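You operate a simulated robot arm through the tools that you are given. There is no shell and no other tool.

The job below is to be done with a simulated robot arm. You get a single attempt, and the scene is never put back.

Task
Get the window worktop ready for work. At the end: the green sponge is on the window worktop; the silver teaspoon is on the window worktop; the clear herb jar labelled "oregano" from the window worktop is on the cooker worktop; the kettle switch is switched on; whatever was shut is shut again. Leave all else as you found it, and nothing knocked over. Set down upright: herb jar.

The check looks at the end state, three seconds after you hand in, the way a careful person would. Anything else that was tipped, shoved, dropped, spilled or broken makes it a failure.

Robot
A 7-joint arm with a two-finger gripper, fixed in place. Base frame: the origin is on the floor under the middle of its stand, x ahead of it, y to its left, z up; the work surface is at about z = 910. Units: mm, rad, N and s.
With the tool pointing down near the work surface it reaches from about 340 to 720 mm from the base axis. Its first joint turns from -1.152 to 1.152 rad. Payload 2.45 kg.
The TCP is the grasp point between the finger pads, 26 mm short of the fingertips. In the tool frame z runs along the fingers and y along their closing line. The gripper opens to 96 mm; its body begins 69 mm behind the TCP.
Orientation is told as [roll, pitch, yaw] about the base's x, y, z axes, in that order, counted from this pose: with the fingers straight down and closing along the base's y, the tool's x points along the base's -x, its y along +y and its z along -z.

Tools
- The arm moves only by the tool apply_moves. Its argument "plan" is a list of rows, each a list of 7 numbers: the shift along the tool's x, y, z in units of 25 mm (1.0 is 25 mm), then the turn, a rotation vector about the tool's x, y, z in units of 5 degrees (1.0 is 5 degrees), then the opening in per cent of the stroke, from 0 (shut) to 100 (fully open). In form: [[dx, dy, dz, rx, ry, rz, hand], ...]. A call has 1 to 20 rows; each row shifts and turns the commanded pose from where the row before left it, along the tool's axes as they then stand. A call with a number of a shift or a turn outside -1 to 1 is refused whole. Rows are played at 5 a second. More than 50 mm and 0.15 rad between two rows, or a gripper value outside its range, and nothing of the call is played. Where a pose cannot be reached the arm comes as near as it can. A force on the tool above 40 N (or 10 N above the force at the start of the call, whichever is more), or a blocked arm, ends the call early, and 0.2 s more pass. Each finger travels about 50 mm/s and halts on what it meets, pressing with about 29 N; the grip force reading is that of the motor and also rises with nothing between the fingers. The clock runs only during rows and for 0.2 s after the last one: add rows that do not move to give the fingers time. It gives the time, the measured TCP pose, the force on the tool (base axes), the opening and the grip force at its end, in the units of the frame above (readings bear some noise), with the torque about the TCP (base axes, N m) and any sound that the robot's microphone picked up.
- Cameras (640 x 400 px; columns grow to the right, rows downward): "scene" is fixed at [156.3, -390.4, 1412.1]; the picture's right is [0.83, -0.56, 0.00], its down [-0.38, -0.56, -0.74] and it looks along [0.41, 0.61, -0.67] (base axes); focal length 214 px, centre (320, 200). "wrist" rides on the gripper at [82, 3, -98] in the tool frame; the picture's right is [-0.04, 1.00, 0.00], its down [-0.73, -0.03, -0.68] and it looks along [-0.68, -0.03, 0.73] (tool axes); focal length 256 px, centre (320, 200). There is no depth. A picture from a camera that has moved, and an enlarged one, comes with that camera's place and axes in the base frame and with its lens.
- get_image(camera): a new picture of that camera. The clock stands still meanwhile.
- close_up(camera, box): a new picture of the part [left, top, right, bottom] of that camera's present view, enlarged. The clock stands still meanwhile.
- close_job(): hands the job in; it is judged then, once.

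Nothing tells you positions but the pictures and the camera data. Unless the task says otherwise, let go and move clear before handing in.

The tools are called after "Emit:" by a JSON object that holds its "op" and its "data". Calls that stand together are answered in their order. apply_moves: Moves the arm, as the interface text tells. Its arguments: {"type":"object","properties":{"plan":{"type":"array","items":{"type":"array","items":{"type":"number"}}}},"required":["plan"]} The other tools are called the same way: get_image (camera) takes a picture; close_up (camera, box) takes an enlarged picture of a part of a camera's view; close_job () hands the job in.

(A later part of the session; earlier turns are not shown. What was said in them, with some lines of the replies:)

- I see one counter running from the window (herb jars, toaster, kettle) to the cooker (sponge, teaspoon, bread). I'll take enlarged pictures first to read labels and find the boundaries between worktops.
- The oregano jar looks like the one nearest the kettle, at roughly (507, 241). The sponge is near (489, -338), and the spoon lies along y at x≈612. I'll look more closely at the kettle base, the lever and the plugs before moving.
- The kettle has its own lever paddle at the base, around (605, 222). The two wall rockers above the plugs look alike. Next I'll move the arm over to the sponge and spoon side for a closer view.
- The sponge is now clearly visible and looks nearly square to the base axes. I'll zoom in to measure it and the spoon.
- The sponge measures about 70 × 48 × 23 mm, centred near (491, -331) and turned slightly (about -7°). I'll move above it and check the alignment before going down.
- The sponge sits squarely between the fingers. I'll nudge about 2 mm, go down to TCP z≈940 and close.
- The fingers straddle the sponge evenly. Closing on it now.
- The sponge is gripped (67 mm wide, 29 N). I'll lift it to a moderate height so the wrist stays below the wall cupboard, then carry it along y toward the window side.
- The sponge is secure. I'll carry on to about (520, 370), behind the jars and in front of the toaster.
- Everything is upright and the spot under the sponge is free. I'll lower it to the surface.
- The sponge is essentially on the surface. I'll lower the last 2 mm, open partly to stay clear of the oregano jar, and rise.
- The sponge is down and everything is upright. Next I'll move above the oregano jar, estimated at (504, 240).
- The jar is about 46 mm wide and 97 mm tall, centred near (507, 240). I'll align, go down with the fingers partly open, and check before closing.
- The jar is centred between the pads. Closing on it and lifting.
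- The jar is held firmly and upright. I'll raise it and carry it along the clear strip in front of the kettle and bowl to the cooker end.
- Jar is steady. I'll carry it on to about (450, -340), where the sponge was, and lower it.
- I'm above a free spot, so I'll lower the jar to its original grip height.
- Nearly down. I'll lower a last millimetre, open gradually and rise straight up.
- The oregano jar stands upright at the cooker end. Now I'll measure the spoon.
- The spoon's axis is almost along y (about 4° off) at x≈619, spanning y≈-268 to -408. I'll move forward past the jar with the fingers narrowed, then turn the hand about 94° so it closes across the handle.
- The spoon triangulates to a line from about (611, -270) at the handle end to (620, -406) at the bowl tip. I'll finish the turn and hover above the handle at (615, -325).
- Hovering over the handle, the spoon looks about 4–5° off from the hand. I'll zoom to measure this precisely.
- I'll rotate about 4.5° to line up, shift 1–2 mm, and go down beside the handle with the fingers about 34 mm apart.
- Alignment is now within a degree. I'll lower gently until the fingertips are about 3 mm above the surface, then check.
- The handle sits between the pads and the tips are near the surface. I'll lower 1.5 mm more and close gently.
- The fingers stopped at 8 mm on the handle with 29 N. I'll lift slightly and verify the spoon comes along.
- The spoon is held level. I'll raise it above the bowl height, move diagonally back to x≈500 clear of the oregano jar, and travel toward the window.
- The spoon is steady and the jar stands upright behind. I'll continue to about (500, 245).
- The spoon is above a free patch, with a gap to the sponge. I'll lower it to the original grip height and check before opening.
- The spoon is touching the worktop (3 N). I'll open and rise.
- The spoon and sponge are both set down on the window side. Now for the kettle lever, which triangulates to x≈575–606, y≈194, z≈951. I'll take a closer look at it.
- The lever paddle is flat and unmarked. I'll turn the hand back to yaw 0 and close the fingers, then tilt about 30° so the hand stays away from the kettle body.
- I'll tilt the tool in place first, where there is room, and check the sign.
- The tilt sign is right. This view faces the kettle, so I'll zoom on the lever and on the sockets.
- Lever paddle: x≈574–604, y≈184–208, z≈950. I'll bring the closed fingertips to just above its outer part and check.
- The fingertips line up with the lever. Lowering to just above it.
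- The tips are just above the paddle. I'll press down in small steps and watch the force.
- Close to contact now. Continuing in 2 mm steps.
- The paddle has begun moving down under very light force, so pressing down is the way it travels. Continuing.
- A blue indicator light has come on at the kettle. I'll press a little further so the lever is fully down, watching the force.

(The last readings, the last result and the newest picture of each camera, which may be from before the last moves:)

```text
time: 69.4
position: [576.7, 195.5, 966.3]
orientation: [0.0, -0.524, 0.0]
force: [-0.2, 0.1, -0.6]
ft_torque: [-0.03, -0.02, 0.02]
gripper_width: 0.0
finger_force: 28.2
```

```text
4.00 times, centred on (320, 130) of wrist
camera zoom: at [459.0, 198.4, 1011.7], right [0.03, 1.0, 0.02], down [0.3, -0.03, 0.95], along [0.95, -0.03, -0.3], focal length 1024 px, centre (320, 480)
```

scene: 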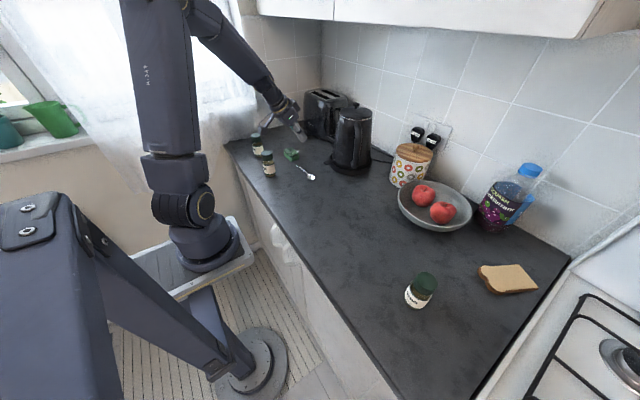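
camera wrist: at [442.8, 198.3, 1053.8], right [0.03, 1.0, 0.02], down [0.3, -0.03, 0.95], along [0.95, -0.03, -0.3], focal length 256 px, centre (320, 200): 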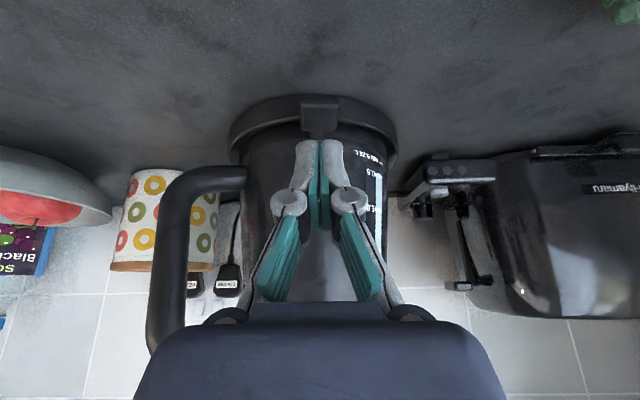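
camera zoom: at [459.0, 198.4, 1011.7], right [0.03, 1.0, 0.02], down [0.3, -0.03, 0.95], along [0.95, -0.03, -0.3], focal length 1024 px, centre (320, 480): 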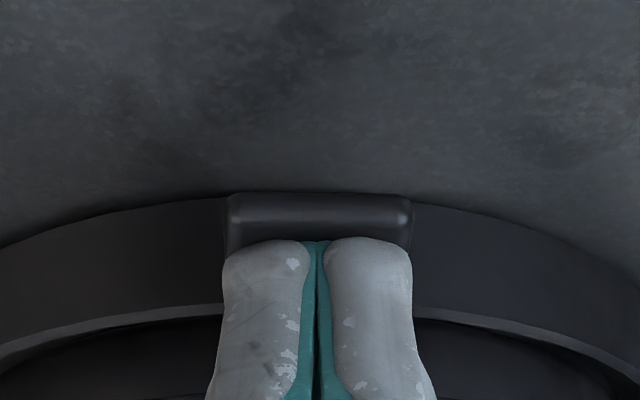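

The lever appears to have snapped down on its own, with no force on the tip and the light on. I'll back off straight up and confirm it stays on.

Emit:
{"op": "apply_moves", "data": {"plan": [[-0.2, 0, -0.35, 0, 0, 0, 0], [-0.3, 0, -0.6, 0, 0, 0, 0], [0, 0, -1, 0, 0, 0, 0], [0, 0, -1, 0, 0, 0, 0], [0, 0, -1, 0, 0, 0, 0], [0, 0, 0, 0, 0, 0, 0]]}}

Emit:
{"op": "close_up", "data": {"camera": "scene", "box": [310, 130, 370, 170]}}

Emit:
{"op": "get_image", "data": {"camera": "wrist"}}

Emit:
{"op": "get_image", "data": {"camera": "scene"}}

```text
time: 70.8
position: [539.6, 194.3, 1057.0]
orientation: [0.001, -0.524, -0.002]
force: [-0.2, 1.0, 0.0]
ft_torque: [0.03, -0.03, 0.01]
gripper_width: 0.0
finger_force: 28.3
```

```text
10.00 times, centred on (340, 150) of scene
camera zoom: at [156.3, -390.4, 1412.1], right [0.83, -0.56, 0.0], down [-0.38, -0.56, -0.74], along [0.41, 0.61, -0.67], focal length 2145 px, centre (120, 700)
```

zoom: 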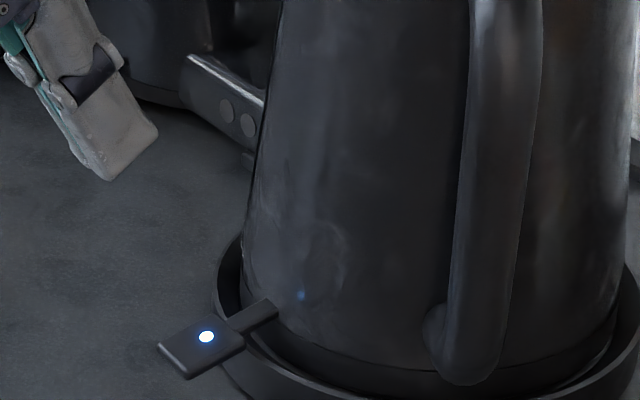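

```text
taken
camera wrist: at [420.7, 197.5, 1103.1], right [0.03, 1.0, 0.02], down [0.3, -0.03, 0.95], along [0.95, -0.03, -0.3], focal length 256 px, centre (320, 200)
```

wrist: 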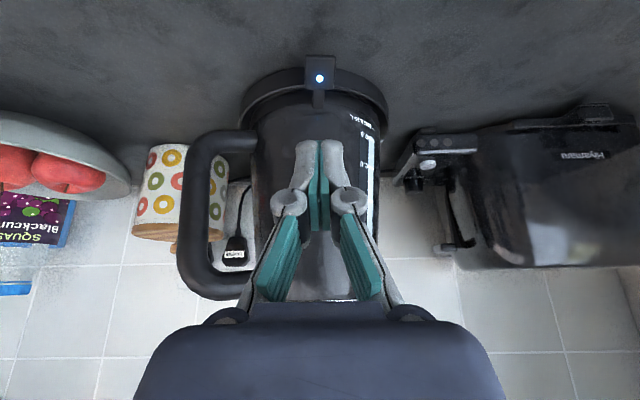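

```text
taken
```

scene: 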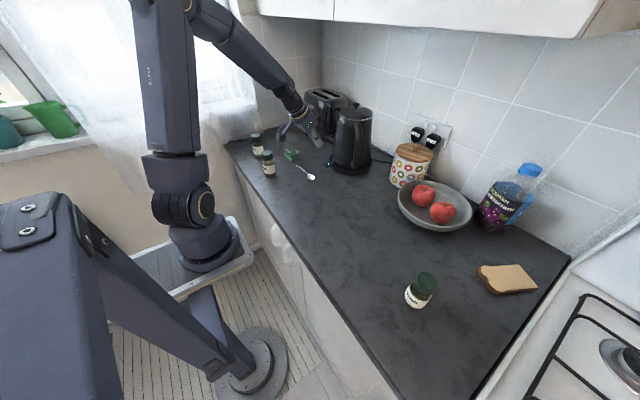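

The lever stays down with its blue light on. I'll retract clear of everything and then do a final inspection.

Emit:
{"op": "apply_moves", "data": {"plan": [[0.43, 0, -0.86, 0, 0, 0, 0], [0.43, 0, -0.86, 0, 0, 0, 0], [0.43, 0, -0.86, 0, 0, 0, 0], [0.43, 0, -0.86, 0, 0, 0, 0], [0.43, 0, -0.86, 0, 0, 0, 0], [0.43, 0, -0.86, 0, 0, 0, 20], [0, 0, 0, 0, 1, 0, 40], [0, 0, 0, 0, 1, 0, 60], [0, 0, 0, 0, 1, 0, 80], [0, 0, 0, 0, 1, 0, 100], [0, 0, 0, 0, 1, 0, 100], [0, 0, 0, 0, 1, 0, 100], [0, 0, 0, 0, 0, 0, 100], [0, 0, 0, 0, 0, 0, 100]]}}

Emit:
{"op": "get_image", "data": {"camera": "scene"}}

Emit:
{"op": "get_image", "data": {"camera": "wrist"}}

Emit:
{"op": "close_up", "data": {"camera": "scene", "box": [220, 80, 400, 193]}}

Emit:
{"op": "close_up", "data": {"camera": "scene", "box": [380, 140, 580, 320]}}

```text
time: 73.8
position: [418.7, 194.9, 1136.8]
orientation: [-0.001, 0.0, 0.001]
force: [0.1, 0.1, -0.7]
ft_torque: [-0.04, 0.02, 0.0]
gripper_width: 95.8
finger_force: 0.0
```

```text
taken
```

scene: 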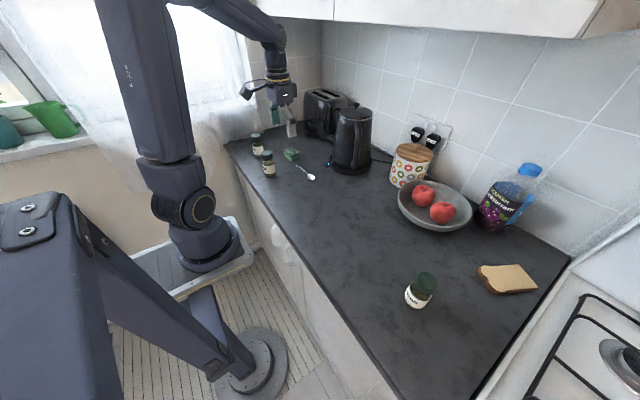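

```text
taken
camera wrist: at [337.9, 198.1, 1236.6], right [0.04, 1.0, 0.0], down [0.73, -0.03, 0.68], along [0.68, -0.03, -0.73], focal length 256 px, centre (320, 200)
```

wrist: 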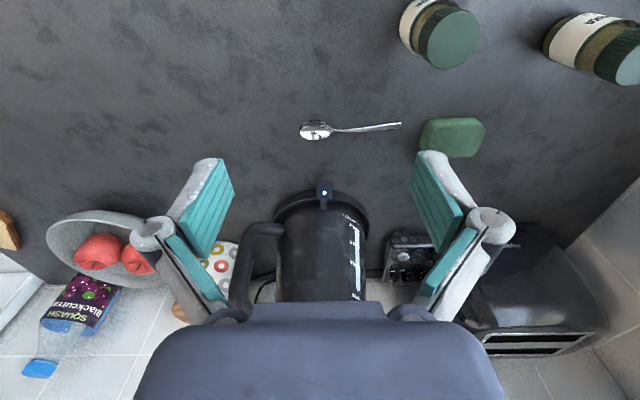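

```text
3.54 times, centred on (310, 136) of scene
camera zoom: at [156.3, -390.4, 1412.1], right [0.83, -0.56, 0.0], down [-0.38, -0.56, -0.74], along [0.41, 0.61, -0.67], focal length 759 px, centre (355, 425)
```

zoom: 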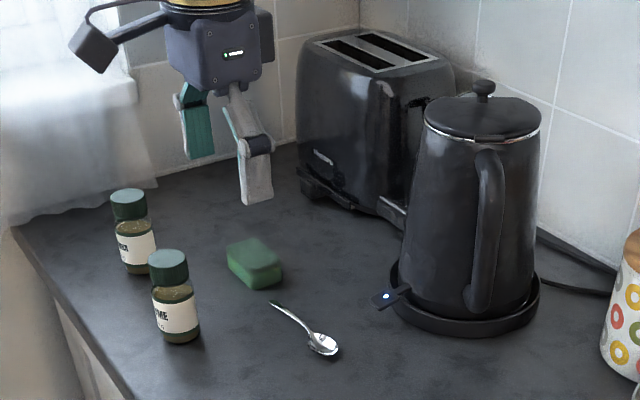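

```text
2.22 times, centred on (480, 230) of scene
camera zoom: at [156.3, -390.4, 1412.1], right [0.83, -0.56, 0.0], down [-0.38, -0.56, -0.74], along [0.41, 0.61, -0.67], focal length 477 px, centre (-36, 133)
```

zoom: 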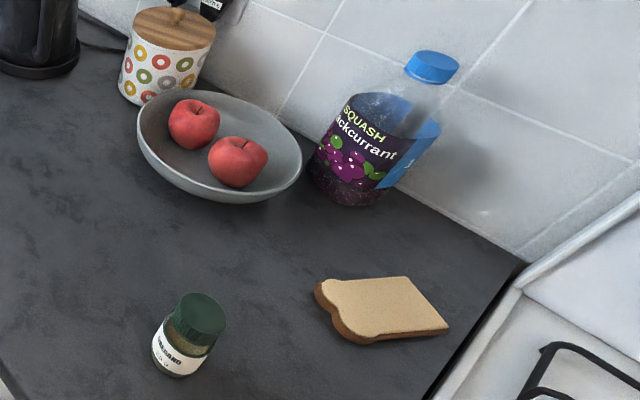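

Everything looks right:
- **Sponge and teaspoon:** both lie on the window side of the worktop.
- **Oregano jar:** it stands upright at the cooker end.
- **Kettle:** the lever is down and its blue light is on.
- **Everything else:** the bread, bowl, bottle and other jars look unmoved, and nothing was opened. The gripper is empty and clear, so I'm handing in.

Emit:
{"op": "close_job", "data": {}}

```text
The job is handed in.
```

The window worktop is set up as you asked, and I've handed the job in. I haven't had the result of the check.

- **Sponge and teaspoon:** both lie on the window side of the worktop, in front of the toaster and kettle.
- **Oregano jar:** it stands upright at the cooker end, near where the sponge was.
- **Kettle:** I pressed the lever on its base. It stayed down and its blue light is on. I took that lever to be the kettle switch and left the wall socket switches alone.
- **Everything else:** in the last pictures nothing else had moved or tipped. I opened nothing, so there was nothing to shut again.

The counter is one piece with no visible seam. I took the window half as the window worktop and the cooker half as the cooker worktop, and placed things well to each side.
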